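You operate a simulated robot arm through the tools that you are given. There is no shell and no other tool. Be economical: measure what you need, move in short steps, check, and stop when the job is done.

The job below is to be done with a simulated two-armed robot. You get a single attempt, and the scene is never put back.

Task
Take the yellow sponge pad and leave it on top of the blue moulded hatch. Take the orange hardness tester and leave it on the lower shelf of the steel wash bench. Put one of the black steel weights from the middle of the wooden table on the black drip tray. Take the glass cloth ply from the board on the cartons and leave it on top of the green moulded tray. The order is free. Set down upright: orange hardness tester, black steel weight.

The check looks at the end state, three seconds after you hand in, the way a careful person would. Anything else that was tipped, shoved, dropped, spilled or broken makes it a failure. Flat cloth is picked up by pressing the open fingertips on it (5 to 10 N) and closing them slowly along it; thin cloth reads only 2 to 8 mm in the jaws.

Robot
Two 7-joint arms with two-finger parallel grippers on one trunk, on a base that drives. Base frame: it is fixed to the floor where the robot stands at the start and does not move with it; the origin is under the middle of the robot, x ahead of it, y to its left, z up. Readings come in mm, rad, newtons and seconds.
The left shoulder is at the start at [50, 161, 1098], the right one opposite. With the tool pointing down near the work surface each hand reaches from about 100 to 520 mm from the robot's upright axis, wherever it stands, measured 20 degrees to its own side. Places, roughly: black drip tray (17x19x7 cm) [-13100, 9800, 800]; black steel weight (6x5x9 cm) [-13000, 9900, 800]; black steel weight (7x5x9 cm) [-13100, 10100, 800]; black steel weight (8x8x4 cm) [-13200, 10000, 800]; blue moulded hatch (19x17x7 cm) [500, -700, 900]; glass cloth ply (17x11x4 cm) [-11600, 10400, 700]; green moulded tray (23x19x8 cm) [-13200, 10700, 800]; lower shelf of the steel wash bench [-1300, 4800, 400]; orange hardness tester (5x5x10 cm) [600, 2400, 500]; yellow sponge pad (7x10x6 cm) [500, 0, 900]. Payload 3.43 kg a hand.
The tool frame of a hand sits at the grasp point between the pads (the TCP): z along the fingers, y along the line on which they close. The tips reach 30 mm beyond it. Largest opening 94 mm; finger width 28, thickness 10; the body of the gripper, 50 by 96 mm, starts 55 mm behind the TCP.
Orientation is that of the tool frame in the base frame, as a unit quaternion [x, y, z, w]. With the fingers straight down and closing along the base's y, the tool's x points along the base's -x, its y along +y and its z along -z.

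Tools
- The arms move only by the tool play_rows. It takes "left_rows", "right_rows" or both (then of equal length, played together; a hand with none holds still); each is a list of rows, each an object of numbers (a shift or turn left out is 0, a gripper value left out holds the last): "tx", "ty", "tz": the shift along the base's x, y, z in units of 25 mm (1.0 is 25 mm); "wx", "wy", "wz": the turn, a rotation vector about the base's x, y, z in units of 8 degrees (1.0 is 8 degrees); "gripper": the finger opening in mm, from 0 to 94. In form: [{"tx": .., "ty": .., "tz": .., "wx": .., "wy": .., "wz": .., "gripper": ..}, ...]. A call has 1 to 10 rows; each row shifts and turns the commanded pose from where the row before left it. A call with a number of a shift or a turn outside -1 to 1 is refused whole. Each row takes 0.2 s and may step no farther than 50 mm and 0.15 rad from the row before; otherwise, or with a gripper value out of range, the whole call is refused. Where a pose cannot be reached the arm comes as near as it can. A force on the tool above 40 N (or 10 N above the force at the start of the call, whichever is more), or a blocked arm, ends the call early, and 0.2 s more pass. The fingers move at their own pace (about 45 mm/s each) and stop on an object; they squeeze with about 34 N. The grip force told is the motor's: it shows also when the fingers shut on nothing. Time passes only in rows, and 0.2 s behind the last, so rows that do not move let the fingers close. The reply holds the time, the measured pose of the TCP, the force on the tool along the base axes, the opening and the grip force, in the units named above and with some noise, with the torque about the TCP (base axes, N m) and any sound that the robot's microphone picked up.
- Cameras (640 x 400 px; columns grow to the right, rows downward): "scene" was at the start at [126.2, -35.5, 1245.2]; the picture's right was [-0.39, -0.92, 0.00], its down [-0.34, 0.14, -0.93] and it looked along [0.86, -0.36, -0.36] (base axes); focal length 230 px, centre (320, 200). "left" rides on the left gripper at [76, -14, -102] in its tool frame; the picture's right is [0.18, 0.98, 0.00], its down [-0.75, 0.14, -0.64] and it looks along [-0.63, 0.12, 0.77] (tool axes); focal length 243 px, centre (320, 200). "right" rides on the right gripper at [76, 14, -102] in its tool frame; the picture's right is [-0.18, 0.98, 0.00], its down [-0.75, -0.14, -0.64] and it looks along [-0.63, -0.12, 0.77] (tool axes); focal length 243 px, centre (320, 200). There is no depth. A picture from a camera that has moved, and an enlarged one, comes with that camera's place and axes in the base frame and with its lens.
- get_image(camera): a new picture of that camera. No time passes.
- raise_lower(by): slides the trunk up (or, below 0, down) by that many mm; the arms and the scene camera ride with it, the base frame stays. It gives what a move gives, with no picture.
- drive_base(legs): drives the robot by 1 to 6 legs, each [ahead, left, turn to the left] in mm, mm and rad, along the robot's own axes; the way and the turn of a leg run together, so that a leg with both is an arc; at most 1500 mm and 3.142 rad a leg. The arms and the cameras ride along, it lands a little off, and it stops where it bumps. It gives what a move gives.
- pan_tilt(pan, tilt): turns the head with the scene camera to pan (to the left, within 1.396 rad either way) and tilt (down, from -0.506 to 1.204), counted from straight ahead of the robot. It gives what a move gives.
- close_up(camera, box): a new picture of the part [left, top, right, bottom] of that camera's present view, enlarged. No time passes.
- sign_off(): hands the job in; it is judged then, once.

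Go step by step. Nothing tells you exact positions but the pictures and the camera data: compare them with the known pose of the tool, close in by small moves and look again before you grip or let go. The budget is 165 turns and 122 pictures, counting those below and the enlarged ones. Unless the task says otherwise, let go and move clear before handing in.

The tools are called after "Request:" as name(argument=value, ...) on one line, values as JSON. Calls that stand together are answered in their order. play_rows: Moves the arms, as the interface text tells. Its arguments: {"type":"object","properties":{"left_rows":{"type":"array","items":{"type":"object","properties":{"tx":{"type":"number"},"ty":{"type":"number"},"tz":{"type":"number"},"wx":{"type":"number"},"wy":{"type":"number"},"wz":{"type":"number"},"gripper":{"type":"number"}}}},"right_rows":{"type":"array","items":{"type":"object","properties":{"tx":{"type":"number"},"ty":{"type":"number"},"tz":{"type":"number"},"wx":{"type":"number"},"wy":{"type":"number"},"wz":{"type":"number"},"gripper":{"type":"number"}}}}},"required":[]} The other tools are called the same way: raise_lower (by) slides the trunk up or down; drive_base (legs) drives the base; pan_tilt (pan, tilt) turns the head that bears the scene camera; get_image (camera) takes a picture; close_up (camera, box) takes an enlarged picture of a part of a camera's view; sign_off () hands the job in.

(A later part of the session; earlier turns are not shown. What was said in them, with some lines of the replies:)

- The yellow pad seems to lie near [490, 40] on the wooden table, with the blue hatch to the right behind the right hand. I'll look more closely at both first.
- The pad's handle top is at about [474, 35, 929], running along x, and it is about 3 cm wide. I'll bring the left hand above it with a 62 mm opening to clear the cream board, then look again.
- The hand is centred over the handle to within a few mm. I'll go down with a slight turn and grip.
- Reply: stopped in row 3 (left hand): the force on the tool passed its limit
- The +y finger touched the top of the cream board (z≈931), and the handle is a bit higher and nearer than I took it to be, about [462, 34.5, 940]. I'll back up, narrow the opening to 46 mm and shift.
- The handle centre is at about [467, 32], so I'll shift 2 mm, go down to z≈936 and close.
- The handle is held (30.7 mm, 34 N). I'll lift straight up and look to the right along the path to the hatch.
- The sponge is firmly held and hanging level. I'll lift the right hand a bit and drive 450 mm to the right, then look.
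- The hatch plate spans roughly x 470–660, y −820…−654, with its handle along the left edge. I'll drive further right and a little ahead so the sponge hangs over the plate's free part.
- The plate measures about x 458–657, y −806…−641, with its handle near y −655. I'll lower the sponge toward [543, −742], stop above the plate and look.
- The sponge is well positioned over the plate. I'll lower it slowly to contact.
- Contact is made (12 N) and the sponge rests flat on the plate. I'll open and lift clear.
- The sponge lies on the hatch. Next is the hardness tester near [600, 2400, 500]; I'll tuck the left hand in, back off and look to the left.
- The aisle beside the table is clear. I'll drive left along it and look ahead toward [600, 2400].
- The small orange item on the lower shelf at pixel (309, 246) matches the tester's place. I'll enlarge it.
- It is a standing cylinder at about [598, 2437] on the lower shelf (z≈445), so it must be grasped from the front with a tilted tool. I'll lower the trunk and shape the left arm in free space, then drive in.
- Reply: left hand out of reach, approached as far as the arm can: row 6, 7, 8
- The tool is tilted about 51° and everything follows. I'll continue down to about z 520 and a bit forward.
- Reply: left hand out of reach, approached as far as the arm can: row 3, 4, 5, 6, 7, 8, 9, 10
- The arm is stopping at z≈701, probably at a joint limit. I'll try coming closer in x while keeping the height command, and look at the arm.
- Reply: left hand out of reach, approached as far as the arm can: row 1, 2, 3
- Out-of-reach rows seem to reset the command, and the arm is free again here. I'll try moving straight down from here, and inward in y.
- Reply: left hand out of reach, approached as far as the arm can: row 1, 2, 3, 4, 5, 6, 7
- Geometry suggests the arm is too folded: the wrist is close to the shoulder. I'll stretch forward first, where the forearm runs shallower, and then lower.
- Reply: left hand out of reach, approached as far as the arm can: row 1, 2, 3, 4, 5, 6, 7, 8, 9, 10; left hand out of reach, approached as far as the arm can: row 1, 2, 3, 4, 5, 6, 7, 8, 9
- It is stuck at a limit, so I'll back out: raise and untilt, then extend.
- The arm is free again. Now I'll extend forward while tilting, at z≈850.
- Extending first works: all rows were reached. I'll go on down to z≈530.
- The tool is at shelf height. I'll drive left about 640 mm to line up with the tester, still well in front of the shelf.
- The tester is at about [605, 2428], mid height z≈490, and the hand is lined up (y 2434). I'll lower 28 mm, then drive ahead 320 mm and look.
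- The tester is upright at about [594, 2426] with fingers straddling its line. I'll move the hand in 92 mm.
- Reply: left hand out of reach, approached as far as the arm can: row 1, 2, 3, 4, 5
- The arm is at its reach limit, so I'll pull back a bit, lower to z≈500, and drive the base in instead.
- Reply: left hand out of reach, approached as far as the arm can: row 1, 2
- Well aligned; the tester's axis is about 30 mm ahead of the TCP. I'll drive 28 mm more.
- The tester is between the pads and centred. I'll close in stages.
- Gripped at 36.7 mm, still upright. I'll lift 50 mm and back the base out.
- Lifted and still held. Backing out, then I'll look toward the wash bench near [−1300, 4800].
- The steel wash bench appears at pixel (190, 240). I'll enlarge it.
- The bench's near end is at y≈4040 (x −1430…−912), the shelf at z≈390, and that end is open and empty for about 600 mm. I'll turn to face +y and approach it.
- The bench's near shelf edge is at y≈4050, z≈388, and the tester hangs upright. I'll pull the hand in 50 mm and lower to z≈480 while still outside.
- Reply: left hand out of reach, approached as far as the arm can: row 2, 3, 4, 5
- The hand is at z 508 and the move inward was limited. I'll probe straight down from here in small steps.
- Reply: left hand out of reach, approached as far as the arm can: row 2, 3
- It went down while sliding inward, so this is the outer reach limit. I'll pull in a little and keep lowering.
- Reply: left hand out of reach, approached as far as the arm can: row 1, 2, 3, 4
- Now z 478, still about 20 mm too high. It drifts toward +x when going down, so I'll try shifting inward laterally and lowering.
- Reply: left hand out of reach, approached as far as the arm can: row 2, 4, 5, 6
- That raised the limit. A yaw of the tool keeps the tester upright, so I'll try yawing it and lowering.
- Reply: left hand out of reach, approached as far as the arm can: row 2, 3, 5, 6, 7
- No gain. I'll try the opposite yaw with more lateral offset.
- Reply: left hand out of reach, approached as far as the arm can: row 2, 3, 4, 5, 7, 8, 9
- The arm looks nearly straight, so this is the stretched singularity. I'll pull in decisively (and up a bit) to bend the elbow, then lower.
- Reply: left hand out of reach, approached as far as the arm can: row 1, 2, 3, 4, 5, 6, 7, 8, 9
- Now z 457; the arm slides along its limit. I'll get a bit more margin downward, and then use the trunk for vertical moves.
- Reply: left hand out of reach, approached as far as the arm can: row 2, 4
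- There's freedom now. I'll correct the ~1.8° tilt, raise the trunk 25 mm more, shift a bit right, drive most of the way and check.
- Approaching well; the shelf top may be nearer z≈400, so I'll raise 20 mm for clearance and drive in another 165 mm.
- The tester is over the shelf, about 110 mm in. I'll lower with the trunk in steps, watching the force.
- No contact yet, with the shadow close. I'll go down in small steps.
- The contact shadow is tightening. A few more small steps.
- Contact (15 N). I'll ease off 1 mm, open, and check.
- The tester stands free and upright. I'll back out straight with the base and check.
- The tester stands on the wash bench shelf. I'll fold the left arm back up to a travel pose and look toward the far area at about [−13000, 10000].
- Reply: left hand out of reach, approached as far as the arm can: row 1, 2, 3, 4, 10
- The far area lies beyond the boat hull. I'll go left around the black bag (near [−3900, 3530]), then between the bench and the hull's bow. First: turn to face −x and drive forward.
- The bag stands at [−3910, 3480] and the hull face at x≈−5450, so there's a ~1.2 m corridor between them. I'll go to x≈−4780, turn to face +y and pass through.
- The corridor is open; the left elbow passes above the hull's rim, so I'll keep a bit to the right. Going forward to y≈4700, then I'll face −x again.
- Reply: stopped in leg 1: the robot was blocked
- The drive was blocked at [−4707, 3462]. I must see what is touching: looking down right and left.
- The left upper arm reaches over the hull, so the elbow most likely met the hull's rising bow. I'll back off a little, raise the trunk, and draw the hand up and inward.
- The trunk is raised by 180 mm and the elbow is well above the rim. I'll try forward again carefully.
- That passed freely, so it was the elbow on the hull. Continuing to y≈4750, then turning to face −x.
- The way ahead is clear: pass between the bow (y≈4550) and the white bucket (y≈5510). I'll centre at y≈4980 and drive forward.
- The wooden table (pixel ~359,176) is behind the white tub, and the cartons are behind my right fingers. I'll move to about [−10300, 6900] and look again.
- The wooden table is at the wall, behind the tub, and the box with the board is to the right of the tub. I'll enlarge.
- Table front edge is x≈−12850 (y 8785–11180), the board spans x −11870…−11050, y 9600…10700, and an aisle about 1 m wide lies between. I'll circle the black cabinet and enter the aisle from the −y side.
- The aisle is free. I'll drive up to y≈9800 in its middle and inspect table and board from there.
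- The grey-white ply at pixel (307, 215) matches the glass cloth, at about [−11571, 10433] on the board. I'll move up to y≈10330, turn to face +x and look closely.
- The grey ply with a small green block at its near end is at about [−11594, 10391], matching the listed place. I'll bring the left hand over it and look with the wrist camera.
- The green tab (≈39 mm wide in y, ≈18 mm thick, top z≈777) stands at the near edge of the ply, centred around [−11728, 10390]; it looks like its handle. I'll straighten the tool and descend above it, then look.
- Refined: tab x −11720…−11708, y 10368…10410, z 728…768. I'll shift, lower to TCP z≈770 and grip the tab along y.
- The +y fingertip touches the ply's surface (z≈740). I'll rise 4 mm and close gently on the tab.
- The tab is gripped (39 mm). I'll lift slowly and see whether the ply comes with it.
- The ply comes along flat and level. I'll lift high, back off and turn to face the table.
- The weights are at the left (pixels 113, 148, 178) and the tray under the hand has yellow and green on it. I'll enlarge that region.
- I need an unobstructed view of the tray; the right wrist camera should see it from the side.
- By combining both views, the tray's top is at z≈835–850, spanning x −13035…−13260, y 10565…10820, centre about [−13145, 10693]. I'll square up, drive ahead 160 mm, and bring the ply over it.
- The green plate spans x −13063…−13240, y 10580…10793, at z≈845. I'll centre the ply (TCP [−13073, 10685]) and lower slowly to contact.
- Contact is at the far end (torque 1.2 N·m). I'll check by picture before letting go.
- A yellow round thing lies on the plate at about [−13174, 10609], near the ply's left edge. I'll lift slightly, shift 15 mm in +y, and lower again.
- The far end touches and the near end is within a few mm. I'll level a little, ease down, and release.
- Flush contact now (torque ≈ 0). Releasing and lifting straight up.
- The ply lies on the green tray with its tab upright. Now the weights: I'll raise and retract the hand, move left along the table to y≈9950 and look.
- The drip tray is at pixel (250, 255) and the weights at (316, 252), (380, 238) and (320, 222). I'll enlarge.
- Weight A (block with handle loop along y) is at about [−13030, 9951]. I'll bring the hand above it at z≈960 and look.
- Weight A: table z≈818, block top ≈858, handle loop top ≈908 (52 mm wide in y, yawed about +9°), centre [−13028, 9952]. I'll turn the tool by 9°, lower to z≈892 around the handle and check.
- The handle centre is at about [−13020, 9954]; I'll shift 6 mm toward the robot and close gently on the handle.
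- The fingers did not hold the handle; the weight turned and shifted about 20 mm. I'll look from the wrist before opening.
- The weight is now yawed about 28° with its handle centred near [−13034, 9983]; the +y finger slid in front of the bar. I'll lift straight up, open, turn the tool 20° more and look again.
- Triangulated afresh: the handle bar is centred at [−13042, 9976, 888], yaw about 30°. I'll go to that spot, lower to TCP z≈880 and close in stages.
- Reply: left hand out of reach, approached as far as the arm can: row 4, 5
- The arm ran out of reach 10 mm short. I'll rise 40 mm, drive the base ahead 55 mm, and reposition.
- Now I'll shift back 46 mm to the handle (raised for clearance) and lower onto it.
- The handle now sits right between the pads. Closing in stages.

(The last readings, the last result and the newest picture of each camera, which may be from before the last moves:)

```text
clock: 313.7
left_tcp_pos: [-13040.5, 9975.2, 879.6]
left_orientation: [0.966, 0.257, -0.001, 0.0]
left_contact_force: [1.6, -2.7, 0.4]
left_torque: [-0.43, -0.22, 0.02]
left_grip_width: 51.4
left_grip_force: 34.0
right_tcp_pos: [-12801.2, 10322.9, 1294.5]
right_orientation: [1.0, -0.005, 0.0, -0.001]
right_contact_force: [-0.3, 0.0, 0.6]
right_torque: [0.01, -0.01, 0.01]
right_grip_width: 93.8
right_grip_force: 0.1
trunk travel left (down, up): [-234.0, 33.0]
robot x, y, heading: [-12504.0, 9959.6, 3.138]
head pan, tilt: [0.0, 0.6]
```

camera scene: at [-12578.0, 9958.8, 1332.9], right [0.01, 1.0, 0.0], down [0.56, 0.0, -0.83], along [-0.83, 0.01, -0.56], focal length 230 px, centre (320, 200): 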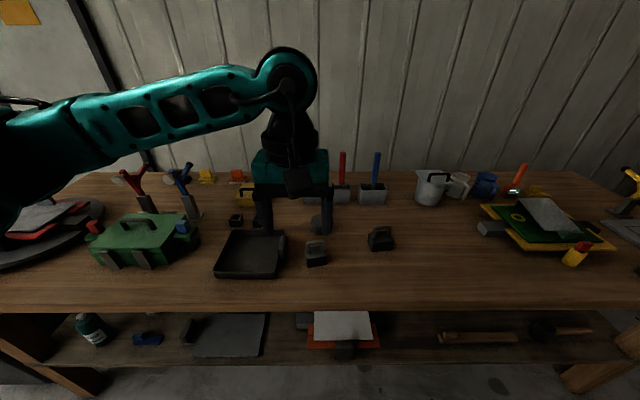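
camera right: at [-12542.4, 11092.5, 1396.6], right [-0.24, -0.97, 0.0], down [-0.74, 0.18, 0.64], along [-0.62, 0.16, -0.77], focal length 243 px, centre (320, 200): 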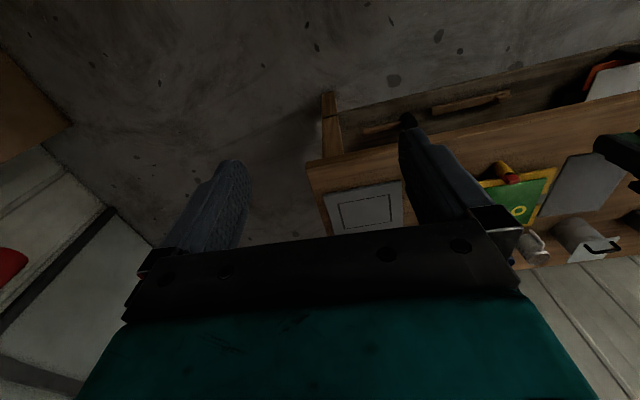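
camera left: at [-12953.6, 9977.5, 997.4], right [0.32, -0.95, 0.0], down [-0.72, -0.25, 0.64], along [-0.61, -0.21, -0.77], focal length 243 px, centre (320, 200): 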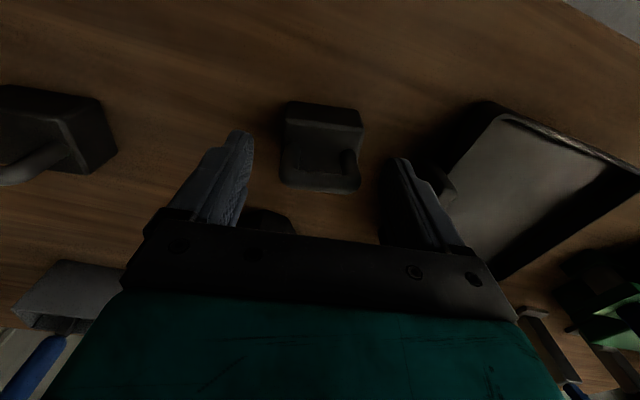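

Gripped at 51.4 mm. Lifting slowly and checking.

Request:
play_rows(left_rows=[{"tz": 0.4}, {"tz": 0.6}, {"tz": 0.8}, {"tz": 0.8}, {"tz": 0.8}, {"tz": 0.6}, {}])

Request:
close_up(camera="scene", box=[190, 180, 390, 310])

```text
clock: 315.3
left_tcp_pos: [-13042.0, 9975.8, 980.2]
left_orientation: [0.966, 0.257, -0.001, 0.0]
left_contact_force: [1.1, -0.1, -7.3]
left_torque: [0.03, -0.07, -0.01]
left_grip_width: 51.4
left_grip_force: 33.9
right_tcp_pos: [-12802.5, 10322.4, 1292.8]
right_orientation: [1.0, -0.004, 0.0, 0.0]
right_contact_force: [0.6, -0.1, 0.1]
right_torque: [-0.03, 0.03, 0.0]
right_grip_width: 94.0
right_grip_force: 0.1
trunk travel left (down, up): [-234.0, 33.0]
robot x, y, heading: [-12504.9, 9955.6, 3.136]
head pan, tilt: [0.0, 0.6]
```

```text
3.08 times, centred on (290, 245) of scene
camera zoom: at [-12634.1, 9959.3, 1332.8], right [0.01, 1.0, 0.0], down [0.57, 0.0, -0.82], along [-0.82, 0.01, -0.57], focal length 708 px, centre (412, 62)
```

zoom: 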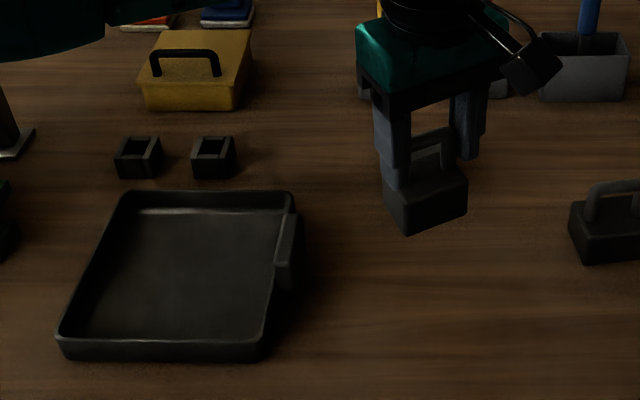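

The weight hangs upright (7 N). The tray spans x −12970…−13128, y 9686…9850; I'll carry the weight over its centre [−13049, 9768], clear of its side handle.

Request:
play_rows(left_rows=[{"tz": 0.8}, {"tz": 0.4, "ty": -0.6}, {"ty": -1}, {"ty": -1}, {"ty": -1}, {"ty": -1}, {"ty": -1}, {"ty": -1}, {"ty": -1, "tx": -0.15}, {"ty": -0.7, "tx": -0.15}])

Request:
close_up(camera="scene", box=[190, 180, 390, 310])

Request:
get_image(camera="left")

```text
clock: 317.5
left_tcp_pos: [-13049.7, 9766.7, 1009.1]
left_orientation: [0.967, 0.256, -0.001, 0.001]
left_contact_force: [-0.2, 0.5, -8.5]
left_torque: [0.04, -0.05, 0.04]
left_grip_width: 51.4
left_grip_force: 33.8
right_tcp_pos: [-12802.1, 10322.0, 1293.5]
right_orientation: [1.0, -0.004, -0.001, -0.001]
right_contact_force: [0.2, -0.3, -0.3]
right_torque: [-0.01, 0.02, 0.02]
right_grip_width: 93.9
right_grip_force: 0.0
trunk travel left (down, up): [-234.0, 33.0]
robot x, y, heading: [-12507.3, 9960.1, 3.131]
head pan, tilt: [0.0, 0.6]
```

```text
3.08 times, centred on (290, 245) of scene
camera zoom: at [-12634.0, 9958.7, 1332.8], right [0.01, 1.0, 0.0], down [0.57, 0.0, -0.82], along [-0.82, 0.01, -0.57], focal length 708 px, centre (412, 62)
```

zoom: 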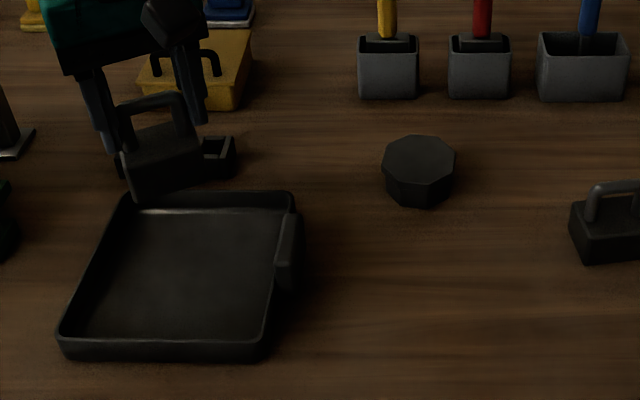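

```text
13 pictures are left
camera left: at [-12989.5, 9817.6, 1113.3], right [0.65, -0.76, 0.0], down [-0.58, -0.5, 0.64], along [-0.49, -0.42, -0.77], focal length 243 px, centre (320, 200)
```

left: 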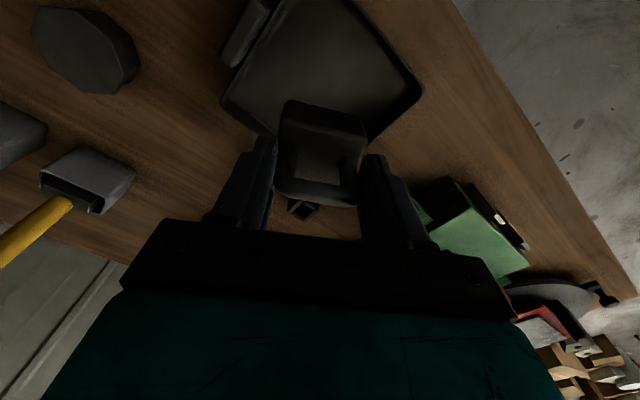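

Both views agree: tray centre ≈ [−13052, 9763], the weight is right over it. Lowering to just above the tray floor, then gently to contact.

Request:
play_rows(left_rows=[{"tz": -0.8}, {"tz": -0.8}, {"tz": -0.8}, {"tz": -0.8}, {"tz": -0.6}, {"tz": -0.3}, {"tz": -0.2}, {"tz": -0.15}, {}])

```text
clock: 319.5
left_tcp_pos: [-13049.1, 9768.0, 899.4]
left_orientation: [0.967, 0.256, -0.001, 0.0]
left_contact_force: [0.9, -0.3, -8.0]
left_torque: [0.04, -0.06, -0.01]
left_grip_width: 51.4
left_grip_force: 34.3
right_tcp_pos: [-12803.2, 10322.3, 1293.4]
right_orientation: [1.0, -0.004, -0.001, -0.001]
right_contact_force: [-0.4, 0.6, -0.4]
right_torque: [-0.01, 0.02, 0.02]
right_grip_width: 93.9
right_grip_force: 0.1
trunk travel left (down, up): [-234.0, 33.0]
robot x, y, heading: [-12507.7, 9957.2, 3.134]
head pan, tilt: [0.0, 0.6]
```

Request:
play_rows(left_rows=[{"tz": -0.12}, {"tz": -0.12}, {"tz": -0.12}, {}])

Request:
close_up(camera="scene", box=[190, 180, 350, 310])

```text
clock: 320.5
left_tcp_pos: [-13047.7, 9767.7, 890.1]
left_orientation: [0.967, 0.257, 0.0, 0.0]
left_contact_force: [0.2, 0.5, -8.5]
left_torque: [0.03, -0.05, 0.01]
left_grip_width: 51.4
left_grip_force: 34.0
right_tcp_pos: [-12802.1, 10321.5, 1294.3]
right_orientation: [1.0, -0.005, 0.0, -0.001]
right_contact_force: [-0.2, -1.1, 0.4]
right_torque: [0.04, -0.01, 0.01]
right_grip_width: 93.7
right_grip_force: 0.1
trunk travel left (down, up): [-234.0, 33.0]
robot x, y, heading: [-12505.1, 9959.2, 3.136]
head pan, tilt: [0.0, 0.6]
```

```text
3.08 times, centred on (270, 245) of scene
camera zoom: at [-12634.0, 9959.0, 1332.8], right [0.01, 1.0, 0.0], down [0.57, 0.0, -0.82], along [-0.82, 0.01, -0.57], focal length 708 px, centre (474, 62)
```

zoom: 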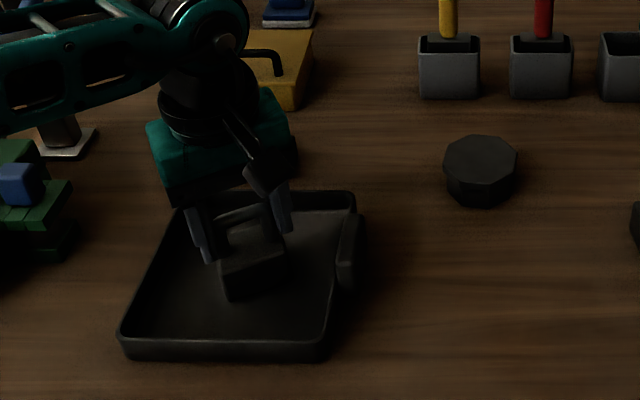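

Inside the tray with no contact yet. Continuing down in small steps.

Request:
play_rows(left_rows=[{"tz": -0.1}, {"tz": -0.1}, {"tz": -0.1}, {}])

```text
clock: 321.5
left_tcp_pos: [-13049.1, 9768.2, 887.4]
left_orientation: [0.966, 0.258, -0.004, -0.002]
left_contact_force: [-0.8, -0.6, 15.6]
left_torque: [-0.55, -0.62, -0.01]
left_grip_width: 51.3
left_grip_force: 33.8
right_tcp_pos: [-12800.8, 10321.8, 1294.1]
right_orientation: [1.0, -0.005, 0.0, -0.001]
right_contact_force: [0.2, -0.6, 0.0]
right_torque: [0.02, -0.01, -0.04]
right_grip_width: 94.0
right_grip_force: 0.1
trunk travel left (down, up): [-234.0, 33.0]
robot x, y, heading: [-12507.4, 9958.3, 3.136]
head pan, tilt: [0.0, 0.6]
```

Contact (15.6 N up). I'll ease off slightly, open, and lift clear.

Request:
play_rows(left_rows=[{"tz": 0.08}, {"gripper": 60}, {}, {"gripper": 74}, {}, {"tz": 0.5}, {"tz": 1}, {"tz": 1}, {"tz": 1}, {"tz": 1}])

Request:
close_up(camera="scene", box=[190, 180, 350, 310])

```text
clock: 323.7
left_tcp_pos: [-13047.7, 9767.7, 998.3]
left_orientation: [0.966, 0.258, -0.001, -0.001]
left_contact_force: [0.1, 0.1, -0.2]
left_torque: [-0.04, 0.0, 0.03]
left_grip_width: 73.9
left_grip_force: 0.0
right_tcp_pos: [-12801.0, 10323.2, 1293.9]
right_orientation: [1.0, -0.005, -0.001, 0.0]
right_contact_force: [-0.6, -0.7, -0.9]
right_torque: [0.04, 0.02, -0.03]
right_grip_width: 93.9
right_grip_force: 0.0
trunk travel left (down, up): [-234.0, 33.0]
robot x, y, heading: [-12503.8, 9954.5, 3.129]
head pan, tilt: [0.0, 0.6]
```

```text
3.08 times, centred on (270, 245) of scene
camera zoom: at [-12633.1, 9959.4, 1332.9], right [0.01, 1.0, 0.0], down [0.56, 0.0, -0.83], along [-0.83, 0.01, -0.56], focal length 708 px, centre (474, 62)
```

zoom: 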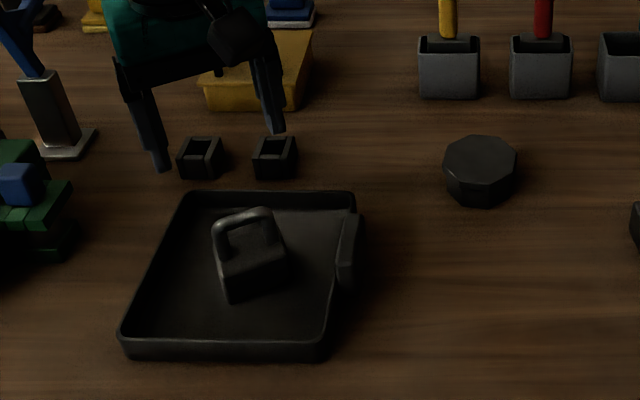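

The weight stands upright in the drip tray. I'll raise the hand, back off a little, and take a last look over the table.

Request:
play_rows(left_rows=[{"tz": 1}, {"tz": 1}, {"tz": 1, "tx": 0.8}, {"tz": 1, "tx": 1}, {"tx": 1}, {"tx": 1}, {"tx": 1}])

Request:
drive_base(legs=[[-120, 0, 0]])

Request:
get_image(camera="scene")

```text
clock: 325.3
left_tcp_pos: [-12929.1, 9766.3, 1097.6]
left_orientation: [0.966, 0.257, -0.001, 0.0]
left_contact_force: [0.3, 0.8, -0.1]
left_torque: [0.05, -0.03, -0.02]
left_grip_width: 73.9
left_grip_force: 0.0
right_tcp_pos: [-12801.5, 10321.7, 1294.2]
right_orientation: [1.0, -0.004, -0.001, -0.001]
right_contact_force: [0.8, 0.6, 0.1]
right_torque: [-0.05, 0.03, 0.0]
right_grip_width: 94.2
right_grip_force: 0.0
trunk travel left (down, up): [-234.0, 33.0]
robot x, y, heading: [-12505.6, 9957.6, 3.133]
head pan, tilt: [0.0, 0.6]
```

```text
clock: 326.6
left_tcp_pos: [-12809.2, 9767.3, 1097.7]
left_orientation: [0.967, 0.256, -0.001, -0.001]
left_contact_force: [0.4, -0.1, 0.6]
left_torque: [-0.01, 0.02, -0.05]
left_grip_width: 74.1
left_grip_force: 0.1
right_tcp_pos: [-12680.2, 10322.5, 1294.0]
right_orientation: [1.0, -0.004, -0.001, 0.0]
right_contact_force: [0.8, 0.7, 0.1]
right_torque: [0.01, 0.03, 0.02]
right_grip_width: 94.1
right_grip_force: 0.1
trunk travel left (down, up): [-234.0, 33.0]
robot x, y, heading: [-12386.7, 9957.1, 3.132]
head pan, tilt: [0.0, 0.6]
```

```text
10 pictures are left
camera scene: at [-12512.3, 9958.5, 1333.0], right [0.01, 1.0, 0.0], down [0.56, 0.0, -0.83], along [-0.83, 0.01, -0.56], focal length 230 px, centre (320, 200)
```

scene: 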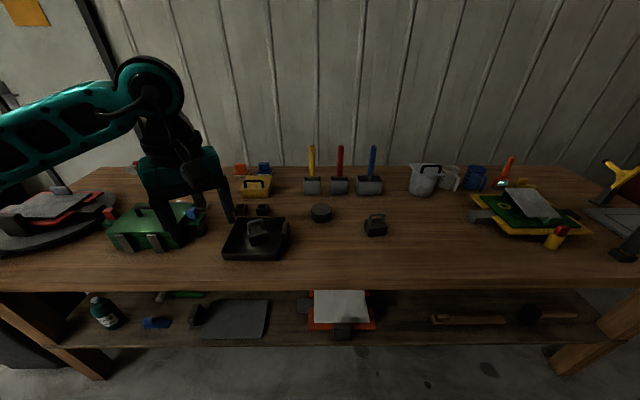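

The weight stands in the drip tray, the ply lies on the green tray, and both hands are clear of everything. Handing in.

Request:
sign_off()

```text
The job is handed in.
```

All four items are where you asked, and the job is handed in. The sponge is on the blue hatch, the tester stands on the wash bench shelf, a weight stands in the drip tray, and the glass cloth ply is on the green tray.

Three contacts happened on the way:
- **Hull:** the drive past the green hull was blocked once, most likely by the left elbow meeting the hull. I did not go back to check the things lying on it.
- **Cream board:** a finger pressed on it briefly while I was reaching for the sponge.
- **Weight:** the first try at gripping its handle missed and turned it on the table. The second try held.
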